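You operate a simulated robot arm through the tools that you are given. There is no shell and no other tool. Be economical: measure what you need, move in short steps, check, and stop when the job is done.

You are at the controls of a simulated two-armed robot. One attempt, no reset.

Task
Carry the orange case with both arms and set it on the lower shelf of the bind bench.

The check looks at the end state, three seconds after you hand in, the way a careful person would. Anything else that was tipped, shoved, dropped, spilled or broken makes it a failure.

Robot
Two 7-joint arms with three-finger grippers on one trunk, on a base that drives. Base frame: it is fixed to the floor where the robot stands at the start and does not move with it; the origin is under the middle of the robot, x ahead of it, y to its left, z up; the surface under the hand at the start is at about z = 780. Units: mm, rad, N and s.
The left shoulder is at the start at [70, 146, 1212], the right one opposite. With the tool pointing down near the work surface each hand reaches from about 100 to 660 mm from the robot's upright axis, wherever it stands, measured 20 degrees to its own side. Places, roughly: lower shelf of the bind bench [-4300, -700, 400]. Payload 2.2 kg a hand.
The TCP of each hand is the grasp point between the finger pads, 28 mm short of the fingertips. In the tool frame z runs along the fingers and y along their closing line. Largest opening 102 mm; the body of the gripper starts 71 mm behind the TCP.
Orientation is that of the tool frame in the base frame, as a unit quaternion [x, y, z, w]. With the fingers straight down and closing along the base's y, the tool's x points along the base's -x, its y along +y and its z along -z.

Tools
- The arms move only by the tool jog_arm. It takes "left_series", "right_series" or both (then of equal length, played together; a hand with none holds still); each is text: rows parted by semicolons, each of 7 numbers parted by spaces: the opening, from 0 (shut) to 1 (fully open), then the shift along the tool's x, y, z in units of 250 mm (1.0 is 250 mm), then the turn, a rotation vector about the tool's x, y, z in units of 60 degrees (1.0 is 60 degrees). In form: claw x y z wx wy wz; .... A call has 1 to 10 rows; each row is the pose to reach, as a shift and turn from the pose commanded when the call began, along the tool's axes at that moment. A call with a number of a shift or a turn outside -1 to 1 is refused whole. Each row takes 0.2 s and may step no farther than 50 mm and 0.15 rad from the row before; otherwise, or with a gripper value out of range, the whole call is refused. Where a pose cannot be reached the arm comes as near as it can. A force on the tool above 40 N (or 10 N above the force at the start of the call, whichever is more), or a blocked arm, ends the call early, and 0.2 s more pass. Each finger halts on what it meets, pressing with about 43 N; the grip force reading is that of the motor and also rises with nothing between the fingers. The clock runs only during rows and for 0.2 s after the last one: add rows that repeat a pose to give the fingers time. It gives the time, the measured TCP pose, the force on the tool (base axes), the opening and the grip force at its end, in the units of the frame above (readings bear some noise), with the torque about the TCP (base axes, N m) and any sound that the robot's microphone picked up.
- Cameras (640 x 400 px; columns grow to the right, rows downward): "scene" is now at [134.9, 6.5, 1429.8]; the picture's right is [-0.00, -1.00, 0.00], its down [-0.72, 0.00, -0.69] and it looks along [0.69, -0.00, -0.72] (base axes); focal length 291 px, centre (320, 200). "left" rides on the left gripper at [72, 38, -86] in its tool frame; the picture's right is [-0.47, 0.88, 0.00], its down [-0.60, -0.32, -0.73] and it looks along [-0.65, -0.34, 0.68] (tool axes); focal length 256 px, centre (320, 200). "right" rides on the right gripper at [69, 44, -86] in its tool frame; the picture's right is [-0.53, 0.84, 0.00], its down [-0.58, -0.36, -0.73] and it looks along [-0.62, -0.39, 0.68] (tool axes); focal length 256 px, centre (320, 200). There is no depth. A picture from a camera that has moved, and an enlarged one, comes with that camera's place and axes in the base frame and with its lens. The place of the scene camera against the robot may be out by one fixed shift of up to 12 mm in any direction.
- grab_frame(camera): a new picture of that camera. It takes no simulated time.
- raise_lower(by): slides the trunk up (or, below 0, down) by that many mm; the arms and the scene camera ride with it, the base frame stays. It gives what a move gives, with no picture.
- drive_base(legs): drives the robot by 1 to 6 legs, each [ahead, left, turn to the left] in mm, mm and rad, along the robot's own axes; the way and the turn of a leg run together, so that a leg with both is an arc; at most 1500 mm and 3.142 rad a leg. The arms and the cameras ride along, it lands a little off, and it stops where it bumps. It gives what a move gives.
- turn_head(pan, tilt): turns the head with the scene camera to pan (to the left, within 1.501 rad either way) and tilt (down, from -0.506 to 1.204), counted from straight ahead of the robot. It gives what a move gives.
- enlarge(camera, box): a new picture of the part [left, top, right, bottom] of that camera's present view, enlarged. It takes no simulated time.
- close_job(): hands the job in; it is judged then, once.

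Work in short steps. Places have to be worked out from the pictures, the camera data and where the tool is seen: move nearer, look again, correct. Check each grasp and each placing, and mend what went wrong. You have 120 turns and 88 pictures in all, those below and enlarged ones among them. Open the grippers and draw the arms clear of the work before you hand the job in, unless the task says otherwise; then end with one line.

The tools are called as a command line: name --argument value ..., lists and objects as JSON in quotes. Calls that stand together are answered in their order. jog_arm: Moves the arms, as the interface text tells. Its arguments: {"type":"object","properties":{"left_series":{"type":"string"},"right_series":{"type":"string"}},"required":[]} The other tools are called the same way: raise_lower (by) slides the trunk up or down; drive_base (legs) drives the base; turn_head (pan, tilt) turns the head that bears the scene camera; grab_frame (camera) takes a picture; enlarge (camera, box) takes an enlarged picture of a part of a camera's view; close_job () hands the job in.

At the start:

```text
t: 0.0
left_tool_pos: [460.7, 124.8, 1139.1]
left_tool_rot: [-0.001, 1.0, 0.001, 0.0]
left_contact_force: [-1.0, 0.5, -0.1]
left_moment: [0.0, 0.02, 0.03]
left_opening: 102.1
left_gripper_force: 0.0
right_tool_pos: [471.5, -263.9, 1060.0]
right_tool_rot: [0.001, 1.0, 0.0, 0.0]
right_contact_force: [-0.6, 0.4, 0.0]
right_moment: [-0.01, -0.01, -0.04]
right_opening: 101.8
right_gripper_force: 0.0
trunk travel left (down, up): [-750.0, 190.0]
robot x, y, heading: [0.2, -1.6, 0.0]
head pan, tilt: [-0.002, 0.808]
```

scene: 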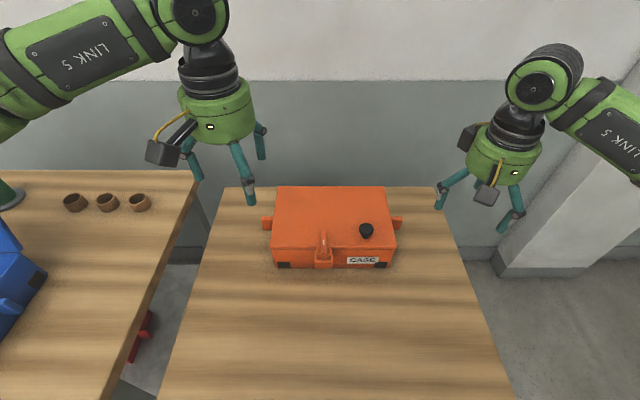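
right: 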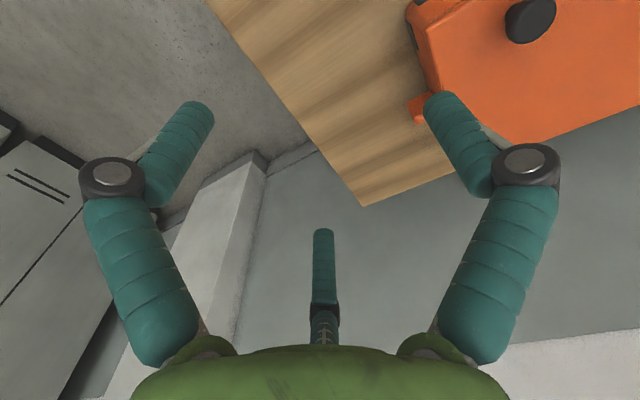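
left: 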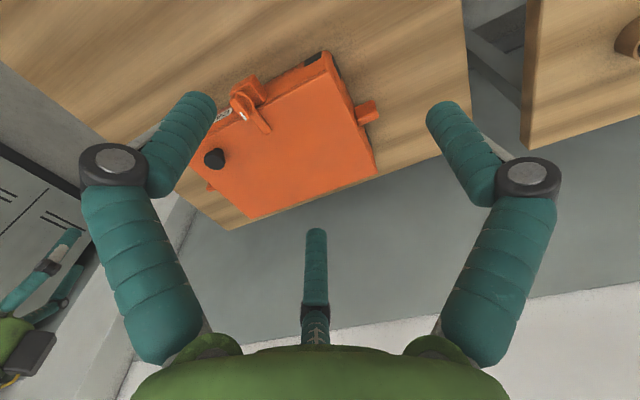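

The case sits at roughly x 520–730, y −178…115, z 780–867, with a tab on each side. I'll zoom in on it to see the tabs.

enlarge --camera "scene" --box '[240, 170, 420, 282]'

enlarge --camera "left" --box '[180, 40, 400, 240]'

```text
3.56 times, centred on (330, 226) of scene
camera zoom: at [134.9, 6.5, 1429.8], right [0.0, -1.0, 0.0], down [-0.72, 0.0, -0.69], along [0.69, 0.0, -0.72], focal length 1036 px, centre (284, 108)
```

zoom: 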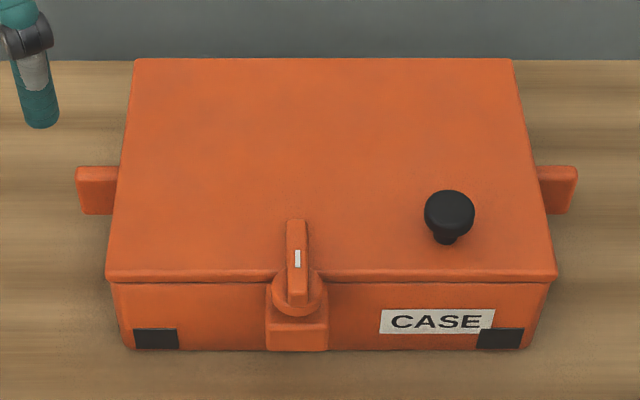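

```text
2.00 times, centred on (290, 140) of left
camera zoom: at [387.9, 163.2, 1225.9], right [0.46, 0.89, 0.0], down [0.6, -0.32, 0.73], along [0.65, -0.34, -0.68], focal length 512 px, centre (380, 320)
```

zoom: 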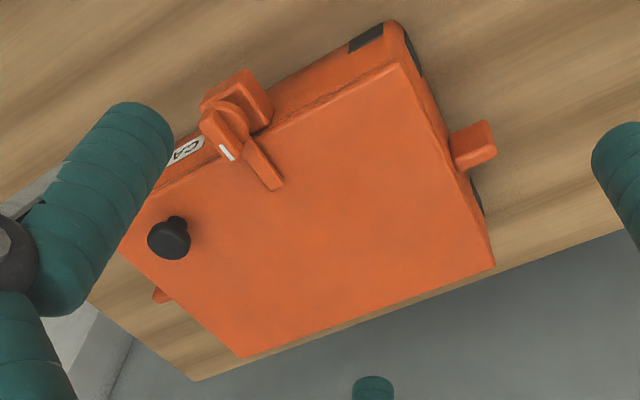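

Both tabs are visible. Before choosing a grip I need to know the bench's geometry, so I'll look around with the head.

turn_head --pan 1.5 --tilt 0.35

grab_frame --camera "scene"

turn_head --pan -1.5 --tilt 0.35

grab_frame --camera "scene"

```text
t: 1.6
left_tool_pos: [459.8, 124.8, 1138.6]
left_tool_rot: [0.0, 1.0, 0.0, 0.001]
left_contact_force: [-0.1, -0.5, -0.4]
left_moment: [-0.01, -0.01, -0.02]
left_opening: 102.0
left_gripper_force: 0.1
right_tool_pos: [470.9, -263.5, 1060.8]
right_tool_rot: [0.001, 1.0, 0.0, 0.001]
right_contact_force: [-0.1, 0.0, 1.1]
right_moment: [0.02, -0.01, -0.02]
right_opening: 101.5
right_gripper_force: 0.1
trunk travel left (down, up): [-750.0, 190.0]
robot x, y, heading: [-0.2, 4.0, 0.006]
head pan, tilt: [1.499, 0.351]
```

```text
82 pictures are left
camera scene: at [61.4, 99.5, 1470.1], right [1.0, -0.07, 0.0], down [-0.02, -0.34, -0.94], along [0.07, 0.94, -0.34], focal length 291 px, centre (320, 200)
```

scene: 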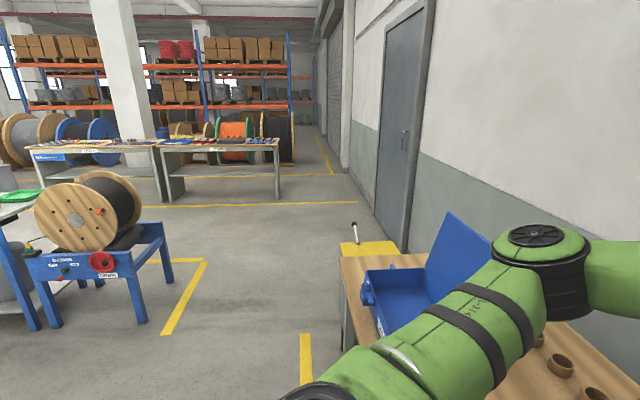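

```text
t: 4.2
left_tool_pos: [460.0, 123.7, 1139.8]
left_tool_rot: [-0.002, 1.0, 0.0, -0.001]
left_contact_force: [-0.3, 0.3, 0.1]
left_moment: [-0.02, 0.04, 0.0]
left_opening: 101.9
left_gripper_force: 0.1
right_tool_pos: [472.4, -263.8, 1060.7]
right_tool_rot: [0.0, 1.0, -0.001, 0.0]
right_contact_force: [-0.2, -0.1, -0.1]
right_moment: [0.0, -0.02, 0.01]
right_opening: 102.3
right_gripper_force: 0.0
trunk travel left (down, up): [-750.0, 190.0]
robot x, y, heading: [2.7, 2.1, -0.001]
head pan, tilt: [-1.499, 0.351]
```

```text
81 pictures are left
camera scene: at [61.4, -86.3, 1470.1], right [-1.0, -0.07, 0.0], down [-0.02, 0.34, -0.94], along [0.07, -0.94, -0.34], focal length 291 px, centre (320, 200)
```

scene: 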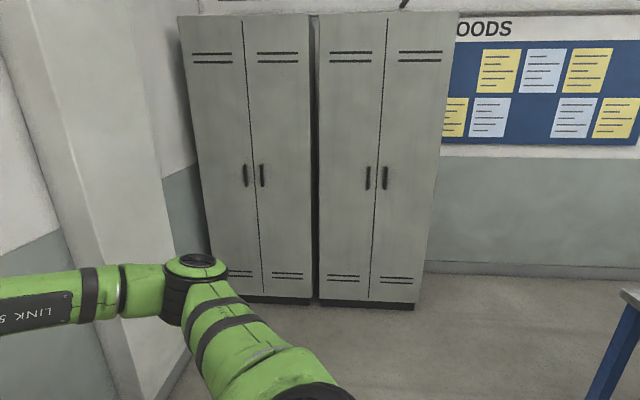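

A bench with blue legs stands behind on the right. I'll back off a little, turn right and look toward the bind bench.

drive_base --legs '[[-350, 0, 0], [0, 0, -1.57]]'

turn_head --pan -1.2 --tilt 0.3

grab_frame --camera "scene"

```text
t: 10.3
left_tool_pos: [-232.7, -462.2, 1139.7]
left_tool_rot: [0.712, 0.702, 0.0, 0.0]
left_contact_force: [0.2, -0.2, -0.6]
left_moment: [0.0, 0.02, -0.01]
left_opening: 101.9
left_gripper_force: 0.1
right_tool_pos: [-620.4, -466.8, 1061.5]
right_tool_rot: [0.713, 0.701, -0.001, 0.0]
right_contact_force: [0.3, 0.2, -0.1]
right_moment: [-0.02, 0.0, 0.01]
right_opening: 101.7
right_gripper_force: 0.0
trunk travel left (down, up): [-750.0, 190.0]
robot x, y, heading: [-348.6, 0.9, -1.589]
head pan, tilt: [-1.499, 0.351]
```

```text
t: 11.1
left_tool_pos: [-231.5, -461.1, 1140.2]
left_tool_rot: [0.712, 0.702, -0.001, 0.0]
left_contact_force: [0.3, -0.8, 0.1]
left_moment: [0.05, 0.02, -0.02]
left_opening: 101.9
left_gripper_force: 0.1
right_tool_pos: [-619.8, -465.2, 1059.9]
right_tool_rot: [0.713, 0.702, 0.0, 0.001]
right_contact_force: [0.2, 0.1, 0.4]
right_moment: [-0.01, 0.01, -0.01]
right_opening: 102.2
right_gripper_force: 0.0
trunk travel left (down, up): [-750.0, 190.0]
robot x, y, heading: [-349.9, 1.1, -1.59]
head pan, tilt: [-1.201, 0.3]
```

```text
80 pictures are left
camera scene: at [-433.3, -74.9, 1474.9], right [-0.35, 0.94, 0.0], down [0.28, 0.1, -0.96], along [-0.9, -0.33, -0.3], focal length 291 px, centre (320, 200)
```

scene: 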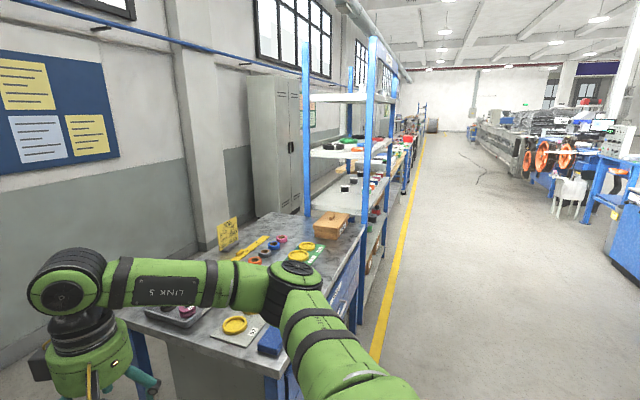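

The benches run along the −y wall, with the shelving front at about y −400. I'll back clear of it, strafe down the aisle, and then look at the bind bench.

drive_base --legs '[[-400, 0, 0.02], [0, -1500, 0], [0, -1500, 0], [0, -600, 0]]'

turn_head --pan -0.3 --tilt 0.6

grab_frame --camera "scene"

```text
t: 30.6
left_tool_pos: [-3819.1, -25.7, 1138.5]
left_tool_rot: [0.71, 0.704, -0.001, 0.0]
left_contact_force: [1.0, -0.3, 0.1]
left_moment: [-0.01, 0.02, 0.03]
left_opening: 101.9
left_gripper_force: 0.0
right_tool_pos: [-4208.3, -32.6, 1061.0]
right_tool_rot: [0.711, 0.703, -0.001, 0.0]
right_contact_force: [0.1, 0.2, 0.3]
right_moment: [0.03, 0.05, 0.02]
right_opening: 101.9
right_gripper_force: 0.0
trunk travel left (down, up): [-750.0, 190.0]
robot x, y, heading: [-3941.7, 435.7, -1.584]
head pan, tilt: [-1.201, 0.3]
```

```text
t: 31.8
left_tool_pos: [-3820.8, -25.6, 1138.6]
left_tool_rot: [0.711, 0.703, 0.0, -0.001]
left_contact_force: [0.7, -0.1, 0.7]
left_moment: [-0.04, 0.0, -0.03]
left_opening: 102.1
left_gripper_force: 0.1
right_tool_pos: [-4208.4, -31.9, 1061.0]
right_tool_rot: [0.711, 0.703, 0.0, -0.001]
right_contact_force: [0.0, 0.2, 0.4]
right_moment: [0.01, 0.03, -0.01]
right_opening: 102.0
right_gripper_force: 0.1
trunk travel left (down, up): [-750.0, 190.0]
robot x, y, heading: [-3938.6, 440.3, -1.584]
head pan, tilt: [-0.3, 0.6]
```

```text
79 pictures are left
camera scene: at [-3962.6, 308.8, 1447.4], right [-0.95, 0.31, 0.0], down [0.17, 0.54, -0.83], along [-0.25, -0.79, -0.56], focal length 291 px, centre (320, 200)
```

scene: 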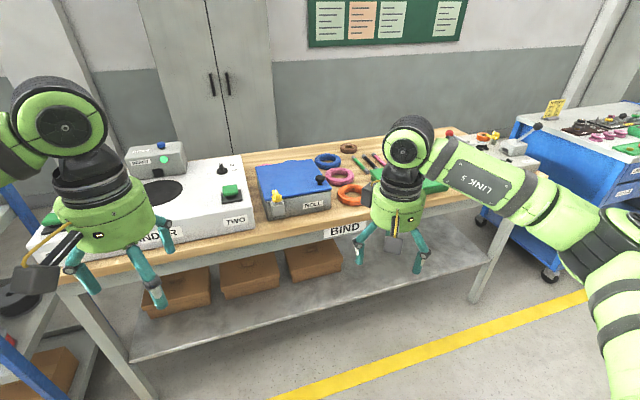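

The bind bench's lower shelf (about z 400, front edge about y −383) holds three boxes up to x ≈ −4325 and is free to about −4950. I'll move in front of the free part and lower the trunk to measure the opening.

drive_base --legs '[[0, -680, 0.013]]'

raise_lower --by -650

turn_head --pan 0 --tilt 0.25

grab_frame --camera "scene"

```text
t: 35.6
left_tool_pos: [-4490.5, -21.6, 1139.5]
left_tool_rot: [0.705, 0.709, 0.0, -0.001]
left_contact_force: [-0.2, 0.2, 1.0]
left_moment: [0.03, 0.0, -0.02]
left_opening: 102.0
left_gripper_force: 0.0
right_tool_pos: [-4879.1, -33.9, 1061.4]
right_tool_rot: [0.706, 0.709, 0.001, 0.001]
right_contact_force: [0.0, 0.5, -0.1]
right_moment: [0.01, 0.0, -0.01]
right_opening: 102.0
right_gripper_force: 0.0
trunk travel left (down, up): [-750.0, 190.0]
robot x, y, heading: [-4620.3, 439.0, -1.567]
head pan, tilt: [-0.3, 0.6]
```

```text
refused: -650 is not a number from -400 to 400
```

```text
t: 36.4
left_tool_pos: [-4491.3, -21.6, 1138.9]
left_tool_rot: [0.705, 0.709, -0.001, 0.001]
left_contact_force: [-0.4, 0.0, -0.5]
left_moment: [-0.01, 0.03, 0.03]
left_opening: 102.2
left_gripper_force: 0.0
right_tool_pos: [-4879.6, -33.8, 1060.7]
right_tool_rot: [0.706, 0.708, 0.0, 0.001]
right_contact_force: [-0.2, 0.7, 0.2]
right_moment: [0.0, 0.02, 0.0]
right_opening: 101.6
right_gripper_force: 0.0
trunk travel left (down, up): [-750.0, 190.0]
robot x, y, heading: [-4619.5, 435.5, -1.565]
head pan, tilt: [0.0, 0.25]
```

```text
78 pictures are left
camera scene: at [-4613.0, 302.1, 1479.5], right [-1.0, 0.0, 0.0], down [0.0, 0.25, -0.97], along [0.0, -0.97, -0.25], focal length 291 px, centre (320, 200)
```

scene: 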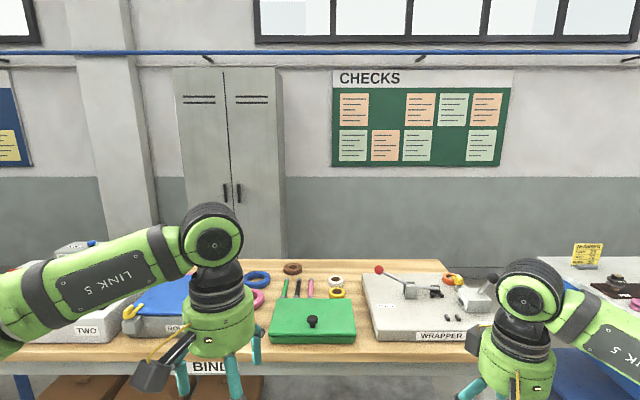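

Trunk steps are capped at 400 mm, so I'll lower it in two moves and look again.

raise_lower --by -400

raise_lower --by -250

grab_frame --camera "scene"

```text
t: 40.2
left_tool_pos: [-4491.5, -22.1, 738.7]
left_tool_rot: [0.706, 0.708, -0.001, 0.0]
left_contact_force: [1.0, 0.4, -0.5]
left_moment: [0.01, -0.02, 0.0]
left_opening: 102.4
left_gripper_force: 0.1
right_tool_pos: [-4880.0, -33.5, 661.1]
right_tool_rot: [0.706, 0.708, 0.0, 0.0]
right_contact_force: [-0.6, 0.3, -0.2]
right_moment: [-0.01, 0.01, 0.0]
right_opening: 102.0
right_gripper_force: 0.0
trunk travel left (down, up): [-350.0, 590.0]
robot x, y, heading: [-4621.9, 439.7, -1.56]
head pan, tilt: [0.0, 0.25]
```

```text
t: 42.8
left_tool_pos: [-4491.7, -21.3, 489.1]
left_tool_rot: [0.705, 0.709, 0.0, 0.0]
left_contact_force: [-0.3, -0.3, 0.1]
left_moment: [0.02, 0.02, -0.02]
left_opening: 102.0
left_gripper_force: 0.1
right_tool_pos: [-4880.1, -33.2, 410.8]
right_tool_rot: [0.706, 0.708, -0.001, -0.001]
right_contact_force: [-0.1, -1.2, 0.0]
right_moment: [0.0, -0.04, 0.01]
right_opening: 102.2
right_gripper_force: 0.1
trunk travel left (down, up): [-100.0, 840.0]
robot x, y, heading: [-4619.0, 438.2, -1.566]
head pan, tilt: [0.0, 0.25]
```

```text
77 pictures are left
camera scene: at [-4612.7, 302.2, 829.6], right [-1.0, 0.0, 0.0], down [0.0, 0.25, -0.97], along [0.0, -0.97, -0.25], focal length 291 px, centre (320, 200)
```

scene: 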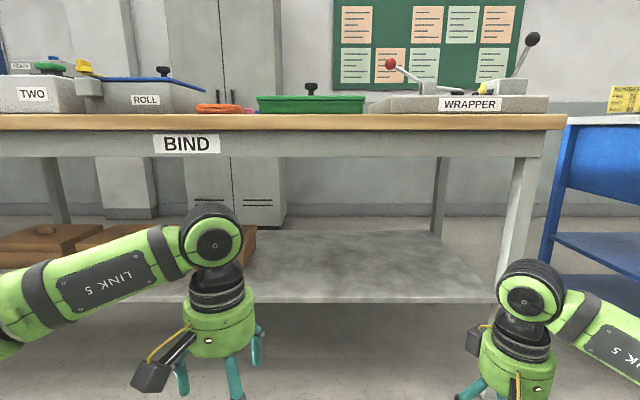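

I need accurate heights for the opening, so I'll zoom in here, then raise the trunk and take a second zoomed view to triangulate.

enlarge --camera "scene" --box '[240, 100, 580, 312]'

raise_lower --by 400

turn_head --pan 0 --tilt 0.75

enlarge --camera "scene" --box '[200, 60, 580, 300]'

```text
1.88 times, centred on (410, 206) of scene
camera zoom: at [-4612.7, 302.2, 829.6], right [-1.0, 0.0, 0.0], down [0.0, 0.25, -0.97], along [0.0, -0.97, -0.25], focal length 548 px, centre (151, 189)
```

zoom: 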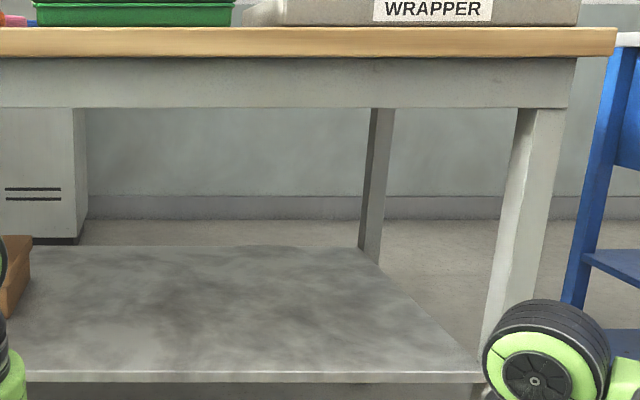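

```text
t: 46.7
left_tool_pos: [-4491.9, -21.3, 889.4]
left_tool_rot: [0.705, 0.709, 0.001, -0.001]
left_contact_force: [-0.2, -0.7, -0.6]
left_moment: [-0.01, 0.0, 0.03]
left_opening: 102.0
left_gripper_force: 0.1
right_tool_pos: [-4879.9, -34.1, 810.8]
right_tool_rot: [0.706, 0.708, 0.0, 0.0]
right_contact_force: [1.0, 0.1, 0.2]
right_moment: [0.01, -0.01, 0.02]
right_opening: 102.1
right_gripper_force: 0.2
trunk travel left (down, up): [-500.0, 440.0]
robot x, y, heading: [-4622.5, 441.4, -1.567]
head pan, tilt: [0.0, 0.25]
```

```text
t: 47.6
left_tool_pos: [-4492.8, -20.8, 889.6]
left_tool_rot: [0.705, 0.709, 0.001, 0.0]
left_contact_force: [0.8, 0.1, 0.2]
left_moment: [-0.02, 0.05, 0.03]
left_opening: 101.9
left_gripper_force: 0.0
right_tool_pos: [-4880.5, -34.7, 811.5]
right_tool_rot: [0.706, 0.708, 0.001, 0.0]
right_contact_force: [-0.4, -0.5, 0.1]
right_moment: [-0.01, 0.04, 0.02]
right_opening: 101.9
right_gripper_force: 0.1
trunk travel left (down, up): [-500.0, 440.0]
robot x, y, heading: [-4618.5, 438.4, -1.561]
head pan, tilt: [0.0, 0.75]
```

```text
1.67 times, centred on (390, 180) of scene
camera zoom: at [-4612.7, 312.6, 1184.6], right [-1.0, 0.0, 0.0], down [0.0, 0.68, -0.73], along [0.0, -0.73, -0.68], focal length 486 px, centre (203, 233)
```

zoom: 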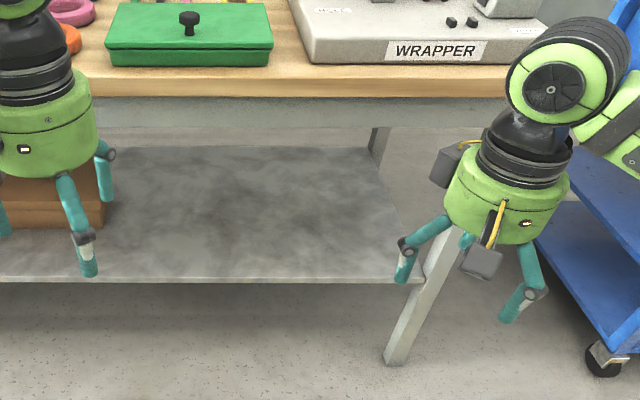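

Triangulated results: shelf top z≈357, front y≈−428, back ≈−971, apron bottom z≈757, free x from −4400 to −5110. I'll place the case centre near x −4740, y −575. Now I'll return the trunk and drive back to the case by the same route.

raise_lower --by 250

drive_base --legs '[[0, 1500, 0], [0, 1500, 0], [0, 1270, 0], [420, 0, 0], [0, 0, 1.563]]'

turn_head --pan 0 --tilt 0.75

grab_frame --camera "scene"

```text
t: 50.2
left_tool_pos: [-4492.2, -22.4, 1139.5]
left_tool_rot: [0.705, 0.709, 0.0, 0.0]
left_contact_force: [-0.3, 0.3, -0.3]
left_moment: [-0.02, 0.0, -0.01]
left_opening: 102.1
left_gripper_force: 0.0
right_tool_pos: [-4880.1, -33.9, 1061.4]
right_tool_rot: [0.706, 0.708, -0.001, 0.0]
right_contact_force: [0.3, 0.4, 0.3]
right_moment: [-0.02, -0.04, -0.03]
right_opening: 101.9
right_gripper_force: 0.1
trunk travel left (down, up): [-750.0, 190.0]
robot x, y, heading: [-4621.5, 436.8, -1.563]
head pan, tilt: [0.0, 0.75]
```

```text
t: 76.6
left_tool_pos: [130.4, 250.6, 1139.1]
left_tool_rot: [-0.019, 1.0, 0.0, 0.001]
left_contact_force: [0.1, -0.8, -0.2]
left_moment: [-0.01, -0.03, 0.03]
left_opening: 101.8
left_gripper_force: 0.0
right_tool_pos: [154.9, -136.9, 1060.3]
right_tool_rot: [-0.019, 1.0, 0.0, 0.001]
right_contact_force: [-0.1, 1.0, -0.2]
right_moment: [-0.01, 0.03, 0.03]
right_opening: 102.0
right_gripper_force: 0.0
trunk travel left (down, up): [-750.0, 190.0]
robot x, y, heading: [-325.0, 106.3, 0.041]
head pan, tilt: [0.0, 0.75]
```

```text
t: 77.2
left_tool_pos: [129.8, 252.4, 1139.1]
left_tool_rot: [-0.02, 1.0, -0.001, 0.0]
left_contact_force: [-0.4, 0.4, -0.4]
left_moment: [-0.01, 0.02, 0.0]
left_opening: 102.3
left_gripper_force: 0.1
right_tool_pos: [154.6, -137.1, 1061.7]
right_tool_rot: [-0.018, 1.0, 0.0, 0.0]
right_contact_force: [-0.1, -0.2, -0.3]
right_moment: [0.0, 0.0, 0.01]
right_opening: 102.0
right_gripper_force: 0.0
trunk travel left (down, up): [-750.0, 190.0]
robot x, y, heading: [-329.6, 106.0, 0.037]
head pan, tilt: [0.0, 0.75]
```

```text
74 pictures are left
camera scene: at [-188.7, 120.6, 1434.5], right [0.04, -1.0, 0.0], down [-0.68, -0.03, -0.73], along [0.73, 0.03, -0.68], focal length 291 px, centre (320, 200)
```

scene: 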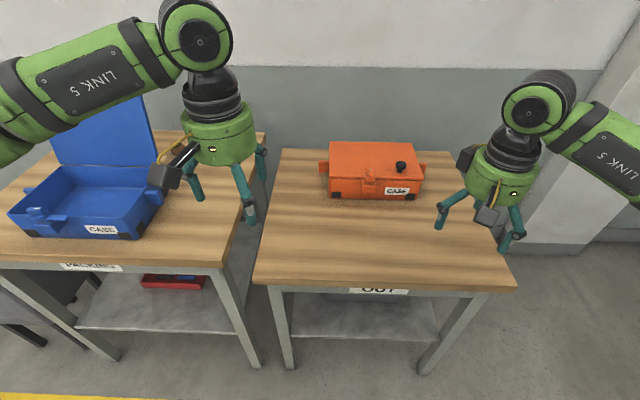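

The robot drifted a bit, to y 106 and heading 0.037. I'll square up, centre on the case (y≈−30) and drive in to x≈15.

drive_base --legs '[[0, -135, -0.038], [340, 0, 0]]'

turn_head --pan 0 --tilt 0.8

enlarge --camera "scene" --box '[230, 160, 410, 272]'

```text
t: 80.3
left_tool_pos: [474.1, 97.2, 1140.3]
left_tool_rot: [0.001, 1.0, 0.0, 0.001]
left_contact_force: [-0.2, -1.3, -0.3]
left_moment: [-0.01, 0.02, 0.0]
left_opening: 101.8
left_gripper_force: 0.0
right_tool_pos: [482.9, -291.6, 1061.7]
right_tool_rot: [0.001, 1.0, 0.0, 0.0]
right_contact_force: [1.1, -0.6, 0.5]
right_moment: [-0.02, 0.0, -0.02]
right_opening: 102.2
right_gripper_force: 0.2
trunk travel left (down, up): [-750.0, 190.0]
robot x, y, heading: [11.5, -29.5, -0.004]
head pan, tilt: [0.0, 0.75]
```

```text
t: 81.0
left_tool_pos: [474.6, 96.3, 1139.6]
left_tool_rot: [0.001, 1.0, 0.0, 0.0]
left_contact_force: [0.4, 0.1, 0.4]
left_moment: [0.01, 0.03, -0.01]
left_opening: 101.8
left_gripper_force: 0.0
right_tool_pos: [483.8, -291.2, 1060.8]
right_tool_rot: [0.002, 1.0, 0.0, 0.0]
right_contact_force: [-0.2, 0.1, -0.6]
right_moment: [-0.05, 0.01, 0.02]
right_opening: 101.9
right_gripper_force: 0.1
trunk travel left (down, up): [-750.0, 190.0]
robot x, y, heading: [14.0, -25.3, -0.004]
head pan, tilt: [0.0, 0.799]
```

```text
3.56 times, centred on (320, 216) of scene
camera zoom: at [149.3, -20.1, 1430.5], right [0.0, -1.0, 0.0], down [-0.72, 0.0, -0.7], along [0.7, 0.0, -0.72], focal length 1036 px, centre (320, 143)
```

zoom: 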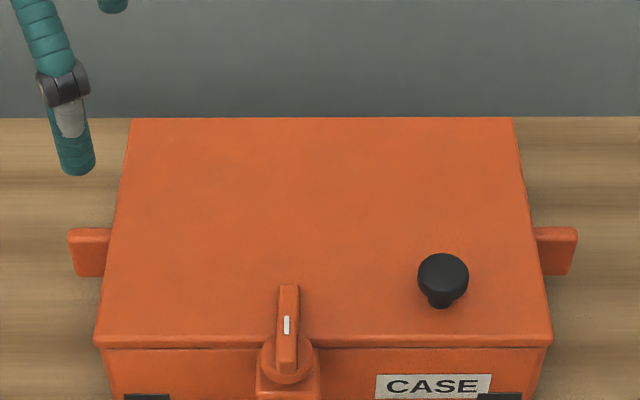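

I'll move both hands outboard of the tabs, turning them toward closing along x (outer cameras looking inward). First 60°.

jog_arm --left_series "1 -0.049 0.053 0.08 0 0 0.142; 1 -0.098 0.106 0.16 0 0 0.284; 1 -0.147 0.159 0.24 0 0 0.426; 1 -0.196 0.212 0.32 0 0 0.568; 1 -0.245 0.265 0.40 0 0 0.71; 1 -0.294 0.318 0.48 0 0 0.852; 1 -0.344 0.372 0.56 0 0 0.99" --right_series "1 -0.044 0.026 0.035 0 0 -0.142; 1 -0.087 0.052 0.07 0 0 -0.284; 1 -0.131 0.079 0.105 0 0 -0.426; 1 -0.175 0.105 0.14 0 0 -0.568; 1 -0.219 0.131 0.175 0 0 -0.71; 1 -0.262 0.158 0.21 0 0 -0.852; 1 -0.306 0.184 0.244 0 0 -0.99"

```text
t: 82.6
left_tool_pos: [522.7, 193.0, 1027.0]
left_tool_rot: [0.39, 0.918, 0.061, 0.02]
left_contact_force: [-0.9, -0.2, 0.5]
left_moment: [-0.01, -0.01, -0.05]
left_opening: 102.1
left_gripper_force: 0.0
left hand out of reach, approached as far as the arm can: row 6, 7
right_tool_pos: [520.5, -277.0, 1024.2]
right_tool_rot: [-0.353, 0.933, -0.061, 0.021]
right_contact_force: [-0.2, 1.1, -0.1]
right_moment: [-0.02, -0.08, 0.04]
right_opening: 101.9
right_gripper_force: 0.1
right hand out of reach, approached as far as the arm can: row 5, 6, 7
trunk travel left (down, up): [-750.0, 190.0]
robot x, y, heading: [15.6, -22.6, -0.004]
head pan, tilt: [0.0, 0.799]
```

Both wrists seem to hit a limit in that turn direction. I'll turn back and try the opposite direction.

jog_arm --left_series "1 0 0 0 0 0 -0.142; 1 0 0 0 0 0 -0.284; 1 0 0 0 0 0 -0.426; 1 0 0 0 0 0 -0.568; 1 0 0 0 0 0 -0.71; 1 0 0 0 0 0 -0.852; 1 0 0 0 0 0 -0.99" --right_series "1 0 0 0 0 0 0.142; 1 0 0 0 0 0 0.284; 1 0 0 0 0 0 0.426; 1 0 0 0 0 0 0.568; 1 0 0 0 0 0 0.71; 1 0 0 0 0 0 0.852; 1 0 0 0 0 0 0.99"

jog_arm --left_series "1 0 0 0 0 0 -0.142; 1 0 0 0 0 0 -0.284; 1 0 0 0 0 0 -0.426; 1 0 0 0 0 0 -0.568; 1 0 0 0 0 0 -0.71; 1 0 0 0 0 0 -0.852; 1 0 0 0 0 0 -0.99" --right_series "1 0 0 0 0 0 0.142; 1 0 0 0 0 0 0.284; 1 0 0 0 0 0 0.426; 1 0 0 0 0 0 0.568; 1 0 0 0 0 0 0.71; 1 0 0 0 0 0 0.852; 1 0 0 0 0 0 0.99"

```text
t: 84.2
left_tool_pos: [525.7, 190.6, 1025.4]
left_tool_rot: [-0.118, 0.991, 0.044, 0.046]
left_contact_force: [0.4, -0.3, -0.7]
left_moment: [-0.01, 0.02, 0.0]
left_opening: 101.8
left_gripper_force: 0.1
right_tool_pos: [522.5, -277.7, 1022.6]
right_tool_rot: [0.157, 0.986, -0.043, 0.048]
right_contact_force: [0.3, 0.0, -0.2]
right_moment: [0.03, 0.01, -0.01]
right_opening: 101.9
right_gripper_force: 0.1
trunk travel left (down, up): [-750.0, 190.0]
robot x, y, heading: [18.3, -25.7, -0.004]
head pan, tilt: [0.0, 0.799]
```

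```text
t: 85.8
left_tool_pos: [525.7, 191.6, 1025.6]
left_tool_rot: [-0.593, 0.802, 0.015, 0.062]
left_contact_force: [0.6, 0.2, -0.1]
left_moment: [0.02, 0.02, -0.02]
left_opening: 102.2
left_gripper_force: 0.1
right_tool_pos: [522.6, -279.4, 1023.0]
right_tool_rot: [0.625, 0.778, -0.014, 0.063]
right_contact_force: [0.1, 0.0, -0.2]
right_moment: [-0.02, 0.01, 0.0]
right_opening: 102.4
right_gripper_force: 0.0
trunk travel left (down, up): [-750.0, 190.0]
robot x, y, heading: [10.7, -23.6, -0.005]
head pan, tilt: [0.0, 0.799]
```

Turning the other way works. Next I'll bring both hands to exact closing-along-x with a 25° inward tilt (wrists outboard), holding the TCP positions.

jog_arm --left_series "1 0 0 0 0 0.103 -0.059; 1 0 0 0 0 0.207 -0.118; 1 0 0 0 0 0.31 -0.176; 1 0 0 0 0 0.414 -0.235; 1 0 0 0 0 0.517 -0.294; 1 0 0 0 0 0.517 -0.294" --right_series "1 0 0 0 0.004 0.104 0.044; 1 0 0 0 0.008 0.208 0.088; 1 0 0 0 0.012 0.311 0.131; 1 0 0 0 0.016 0.415 0.175; 1 0 0 0 0.02 0.519 0.219; 1 0 0 0 0.02 0.519 0.219"

grab_frame --camera "scene"

grab_frame --camera "left"

grab_frame --camera "right"

```text
t: 87.2
left_tool_pos: [524.1, 191.3, 1025.4]
left_tool_rot: [-0.69, 0.691, -0.153, -0.155]
left_contact_force: [0.6, 0.8, 0.4]
left_moment: [0.01, 0.02, 0.03]
left_opening: 101.9
left_gripper_force: 0.0
right_tool_pos: [524.1, -278.5, 1021.8]
right_tool_rot: [0.689, 0.691, 0.154, -0.154]
right_contact_force: [-0.4, 0.1, 0.4]
right_moment: [0.02, 0.0, 0.02]
right_opening: 101.9
right_gripper_force: 0.1
trunk travel left (down, up): [-750.0, 190.0]
robot x, y, heading: [12.6, -28.6, -0.003]
head pan, tilt: [0.0, 0.799]
```

```text
72 pictures are left
camera scene: at [149.4, -20.2, 1430.5], right [0.0, -1.0, 0.0], down [-0.72, 0.0, -0.7], along [0.7, 0.0, -0.72], focal length 291 px, centre (320, 200)
```

scene: 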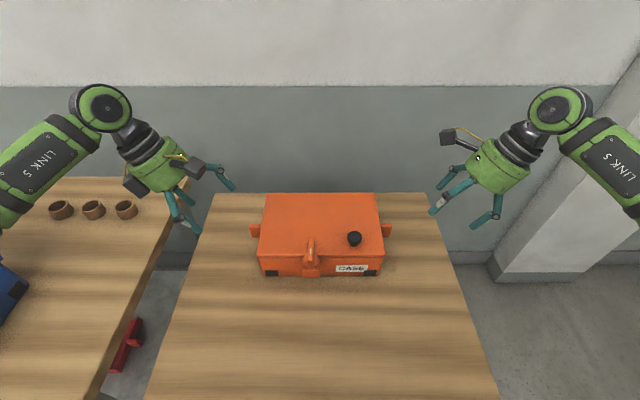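

```text
71 pictures are left
camera left: at [486.8, 163.3, 1135.1], right [-0.88, 0.42, -0.2], down [0.32, 0.86, 0.41], along [0.34, 0.3, -0.89], focal length 256 px, centre (320, 200)
```

left: 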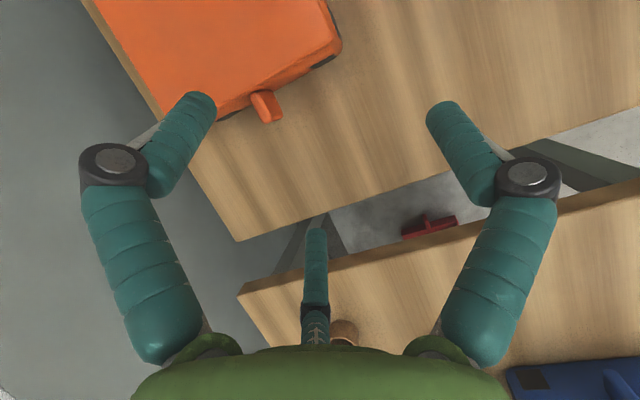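

```text
70 pictures are left
camera right: at [566.7, -252.1, 1129.2], right [0.85, -0.48, -0.23], down [-0.36, -0.83, 0.42], along [-0.39, -0.27, -0.88], focal length 256 px, centre (320, 200)
```

right: 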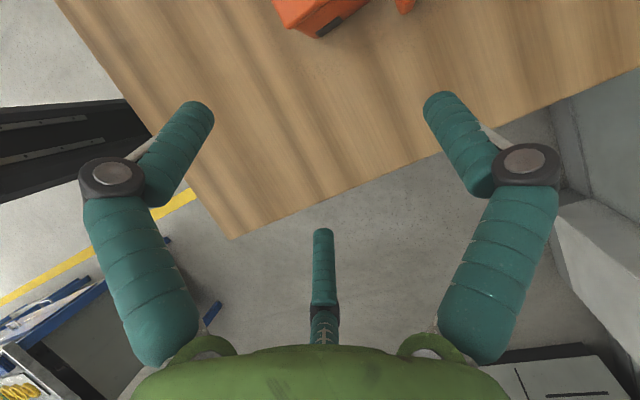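

The hands are oriented as planned. I'll zoom in on the left tab in the left camera view to triangulate it.

enlarge --camera "left" --box '[200, 40, 360, 140]'

enlarge --camera "scene" --box '[240, 210, 280, 250]'

enlarge --camera "scene" --box '[370, 210, 410, 250]'

```text
4.00 times, centred on (280, 90) of left
camera zoom: at [486.8, 163.3, 1135.1], right [-0.88, 0.42, -0.2], down [0.32, 0.86, 0.41], along [0.34, 0.3, -0.89], focal length 1024 px, centre (480, 640)
```

zoom: 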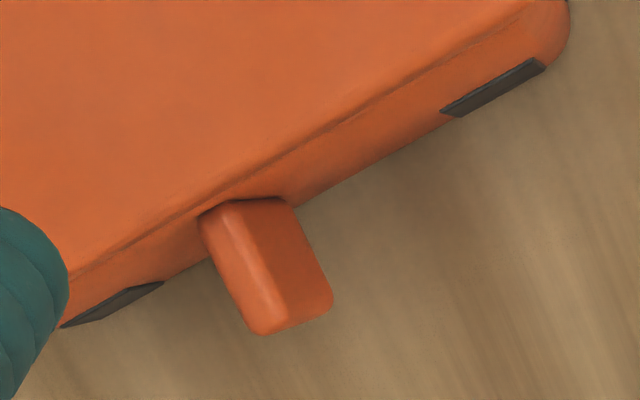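

```text
10.00 times, centred on (260, 230) of scene
camera zoom: at [149.4, -20.2, 1430.5], right [0.0, -1.0, 0.0], down [-0.72, 0.0, -0.7], along [0.7, 0.0, -0.72], focal length 2914 px, centre (920, -100)
```

zoom: 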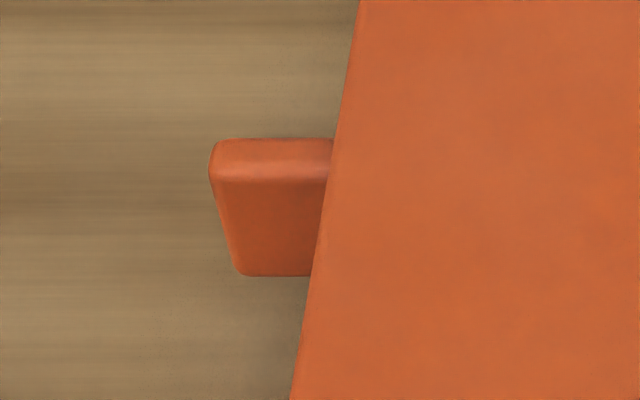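

```text
10.00 times, centred on (390, 230) of scene
camera zoom: at [149.4, -20.2, 1430.5], right [0.0, -1.0, 0.0], down [-0.72, 0.0, -0.7], along [0.7, 0.0, -0.72], focal length 2914 px, centre (-380, -100)
```

zoom: 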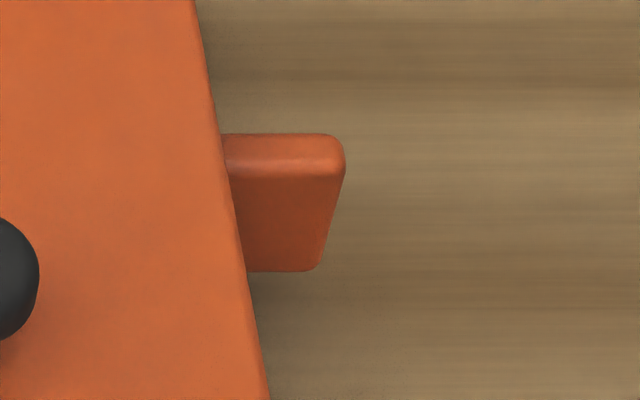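

The tabs are thin in x (about 586–602) and tall (z about 850–886). The left one spans y 119–148 and the right one −164…−193. I'll move both hands to 80 mm short of the grasp along the tool axis and check.

jog_arm --left_series "1 -0.021 -0.07 0.08 0 0 0; 1 -0.041 -0.14 0.16 0 0 0; 1 -0.062 -0.21 0.239 0 0 0; 1 -0.082 -0.28 0.319 0 0 0; 1 -0.082 -0.28 0.319 0 0 0" --right_series "1 0.019 0.07 0.095 0 0 0; 1 0.039 0.14 0.19 0 0 0; 1 0.058 0.21 0.284 0 0 0; 1 0.077 0.28 0.379 0 0 0; 1 0.077 0.28 0.379 0 0 0"

grab_frame --camera "left"

grab_frame --camera "right"

grab_frame --camera "scene"

```text
t: 88.4
left_tool_pos: [594.5, 176.8, 945.3]
left_tool_rot: [-0.689, 0.692, -0.152, -0.153]
left_contact_force: [-0.3, 0.2, 0.6]
left_moment: [0.02, -0.01, 0.01]
left_opening: 101.8
left_gripper_force: 0.1
right_tool_pos: [592.4, -220.9, 945.5]
right_tool_rot: [0.688, 0.692, 0.154, -0.152]
right_contact_force: [-0.9, -0.4, 0.2]
right_moment: [0.01, -0.05, 0.03]
right_opening: 102.0
right_gripper_force: 0.1
trunk travel left (down, up): [-750.0, 190.0]
robot x, y, heading: [15.1, -27.7, -0.001]
head pan, tilt: [0.0, 0.799]
```

```text
66 pictures are left
camera left: at [555.7, 148.6, 1053.9], right [-0.88, 0.42, -0.2], down [0.32, 0.85, 0.41], along [0.34, 0.3, -0.89], focal length 256 px, centre (320, 200)
```

left: 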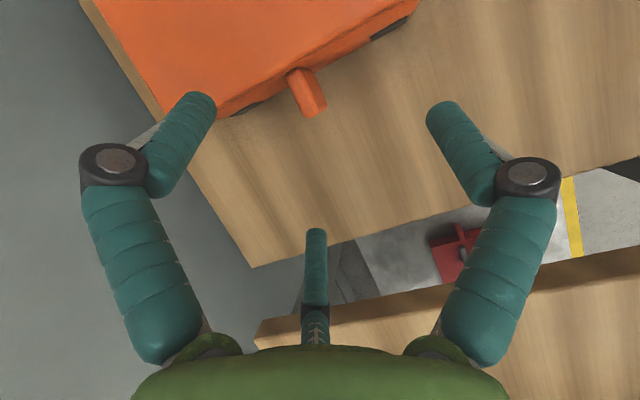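

```text
65 pictures are left
camera right: at [635.7, -194.3, 1052.2], right [0.85, -0.48, -0.22], down [-0.36, -0.83, 0.42], along [-0.39, -0.27, -0.88], focal length 256 px, centre (320, 200)
```

right: 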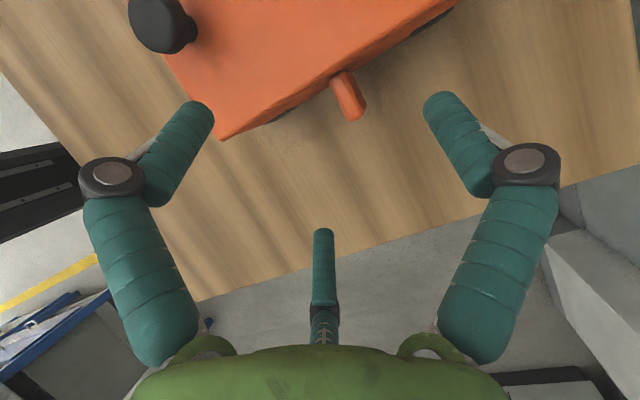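

```text
64 pictures are left
camera scene: at [147.8, -20.4, 1430.7], right [0.0, -1.0, 0.0], down [-0.72, 0.0, -0.7], along [0.7, 0.0, -0.72], focal length 291 px, centre (320, 200)
```

scene: 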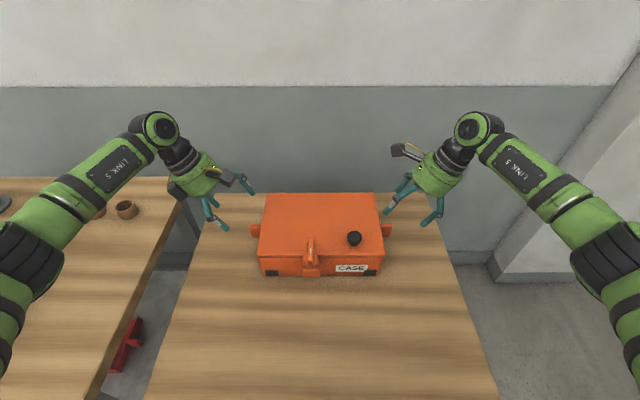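

Zoom both hand cameras on the tabs to refine positions.

enlarge --camera "left" --box '[260, 50, 360, 130]'

enlarge --camera "right" --box '[300, 50, 400, 130]'

```text
5.00 times, centred on (310, 90) of left
camera zoom: at [555.7, 148.6, 1053.9], right [-0.88, 0.42, -0.2], down [0.32, 0.85, 0.41], along [0.34, 0.3, -0.89], focal length 1280 px, centre (370, 750)
```

zoom: 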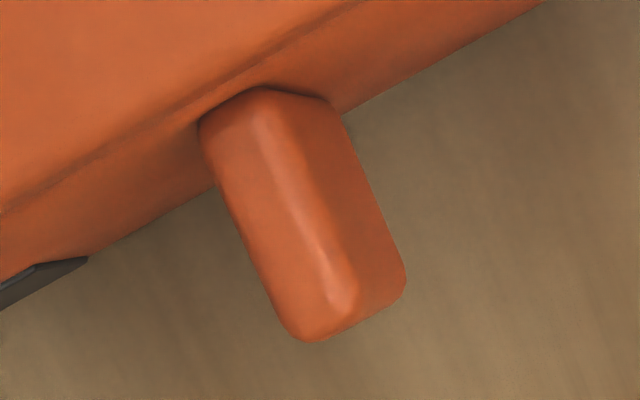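

```text
5.00 times, centred on (350, 90) of right
camera zoom: at [635.7, -194.3, 1052.2], right [0.85, -0.48, -0.22], down [-0.36, -0.83, 0.42], along [-0.39, -0.27, -0.88], focal length 1280 px, centre (170, 750)
```

zoom: 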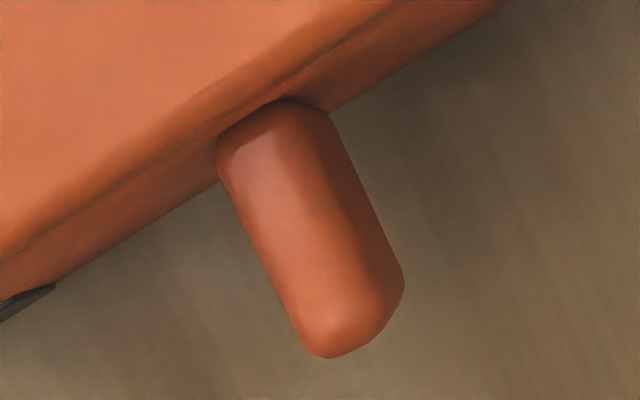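

Combining all the views, the tab tops are at z≈865, front faces at x≈600, and outer ends at y≈148 and −202. I'll move in to 25 mm short of the grasp and check again.

jog_arm --left_series "1 -0.012 -0.017 0.101 0 0 0; 1 -0.023 -0.033 0.203 0 0 0; 1 -0.035 -0.05 0.304 0 0 0; 1 -0.035 -0.05 0.304 0 0 0" --right_series "1 -0.024 0.019 0.096 0 0 0; 1 -0.047 0.039 0.192 0 0 0; 1 -0.071 0.058 0.288 0 0 0; 1 -0.071 0.058 0.288 0 0 0"

grab_frame --camera "left"

grab_frame --camera "right"

enlarge --camera "scene" --box '[180, 130, 460, 300]'

```text
t: 89.4
left_tool_pos: [607.8, 152.6, 872.1]
left_tool_rot: [-0.689, 0.692, -0.154, -0.152]
left_contact_force: [-0.9, 0.6, 3.8]
left_moment: [-0.2, -0.14, -0.02]
left_opening: 102.0
left_gripper_force: 0.1
right_tool_pos: [606.2, -206.5, 872.8]
right_tool_rot: [0.689, 0.692, 0.154, -0.153]
right_contact_force: [0.6, -1.1, 1.5]
right_moment: [0.09, 0.06, -0.02]
right_opening: 102.0
right_gripper_force: 0.1
trunk travel left (down, up): [-750.0, 190.0]
robot x, y, heading: [12.0, -25.2, 0.0]
head pan, tilt: [0.0, 0.799]
```

```text
61 pictures are left
camera left: at [569.0, 124.1, 981.3], right [-0.88, 0.42, -0.2], down [0.32, 0.86, 0.41], along [0.34, 0.3, -0.89], focal length 256 px, centre (320, 200)
```

left: 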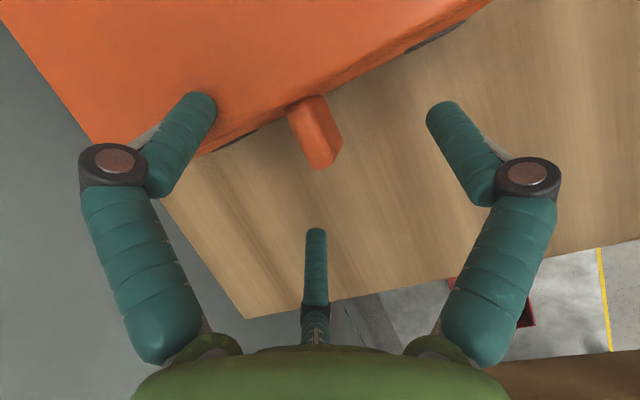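

```text
60 pictures are left
camera right: at [650.3, -179.5, 979.6], right [0.85, -0.48, -0.22], down [-0.36, -0.83, 0.42], along [-0.39, -0.27, -0.88], focal length 256 px, centre (320, 200)
```

right: 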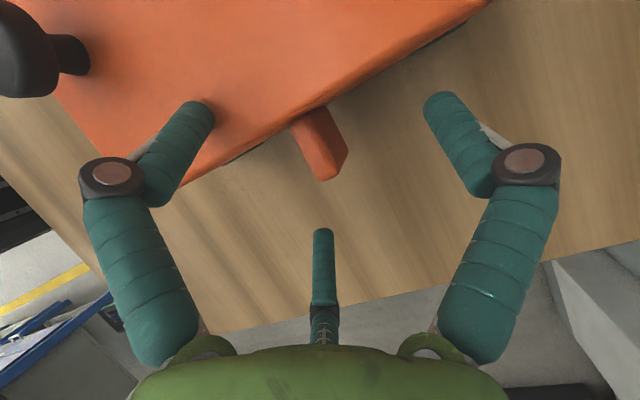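

```text
2.29 times, centred on (320, 215) of scene
camera zoom: at [148.2, -20.1, 1430.7], right [0.0, -1.0, 0.0], down [-0.72, 0.0, -0.7], along [0.7, 0.0, -0.72], focal length 666 px, centre (320, 166)
```

zoom: 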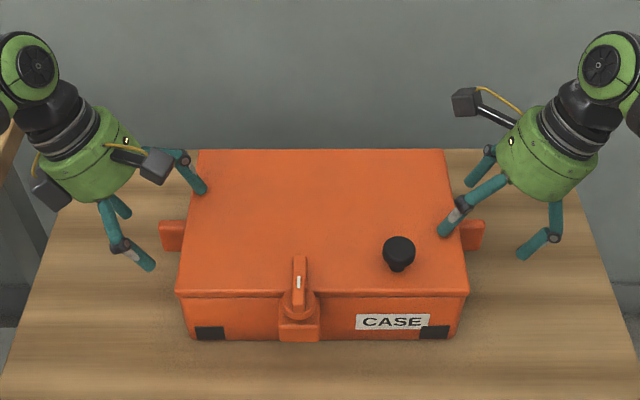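

The readings (force about +z with a moment) put contact about 53 mm inboard of the left TCP. The pictures agree: each gripper has a finger reaching over the lid, so the real fingers are spread in three directions. I'll retreat along the tool axis and watch a partial close in free air.

jog_arm --left_series "1 0 0 -0.12 0 0 0; 1 0 0 -0.24 0 0 0; 1 0 0 -0.24 0 0 0; 0.4 0 0 -0.24 0 0 0; 0.4 0 0 -0.24 0 0 0; 0.4 0 0 -0.24 0 0 0" --right_series "1 0 0 -0.12 0 0 0; 1 0 0 -0.24 0 0 0; 1 0 0 -0.24 0 0 0; 0.1 0 0 -0.24 0 0 0; 0.1 0 0 -0.24 0 0 0; 0.1 0 0 -0.24 0 0 0"

grab_frame --camera "left"

grab_frame --camera "right"

enlarge --camera "scene" --box '[180, 100, 460, 270]'

```text
t: 90.8
left_tool_pos: [607.5, 178.3, 926.8]
left_tool_rot: [-0.69, 0.691, -0.152, -0.153]
left_contact_force: [-0.2, -0.3, 0.3]
left_moment: [0.01, 0.01, -0.03]
left_opening: 40.4
left_gripper_force: 0.1
right_tool_pos: [606.3, -232.0, 925.5]
right_tool_rot: [0.689, 0.692, 0.152, -0.153]
right_contact_force: [0.5, 0.5, -0.6]
right_moment: [0.01, -0.01, -0.01]
right_opening: 10.3
right_gripper_force: 0.0
trunk travel left (down, up): [-750.0, 190.0]
robot x, y, heading: [15.3, -24.4, -0.005]
head pan, tilt: [0.0, 0.799]
```

```text
58 pictures are left
camera left: at [569.4, 149.8, 1035.5], right [-0.88, 0.42, -0.2], down [0.32, 0.85, 0.41], along [0.34, 0.3, -0.89], focal length 256 px, centre (320, 200)
```

left: 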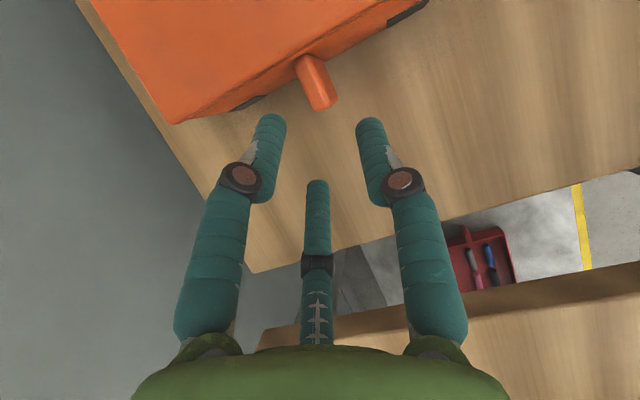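

```text
57 pictures are left
camera right: at [650.7, -205.0, 1032.9], right [0.85, -0.48, -0.23], down [-0.36, -0.83, 0.42], along [-0.39, -0.27, -0.88], focal length 256 px, centre (320, 200)
```

right: 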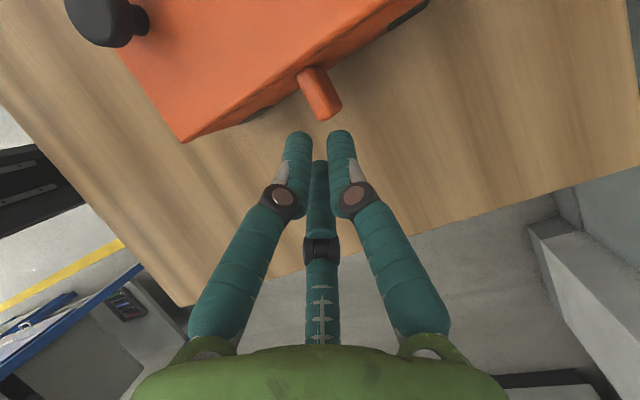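

```text
2.29 times, centred on (320, 185) of scene
camera zoom: at [149.6, -20.1, 1430.5], right [0.0, -1.0, 0.0], down [-0.72, 0.0, -0.7], along [0.7, 0.0, -0.72], focal length 666 px, centre (320, 234)
```

zoom: 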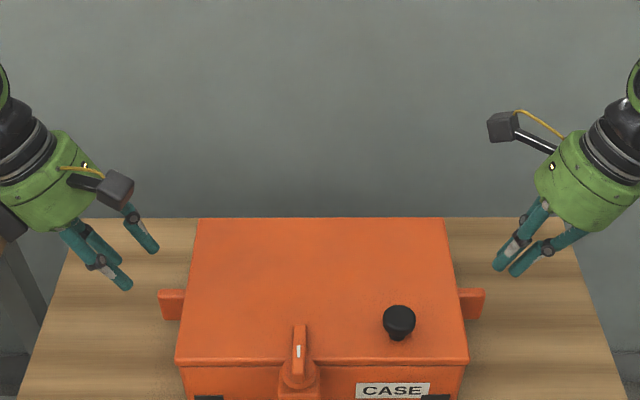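

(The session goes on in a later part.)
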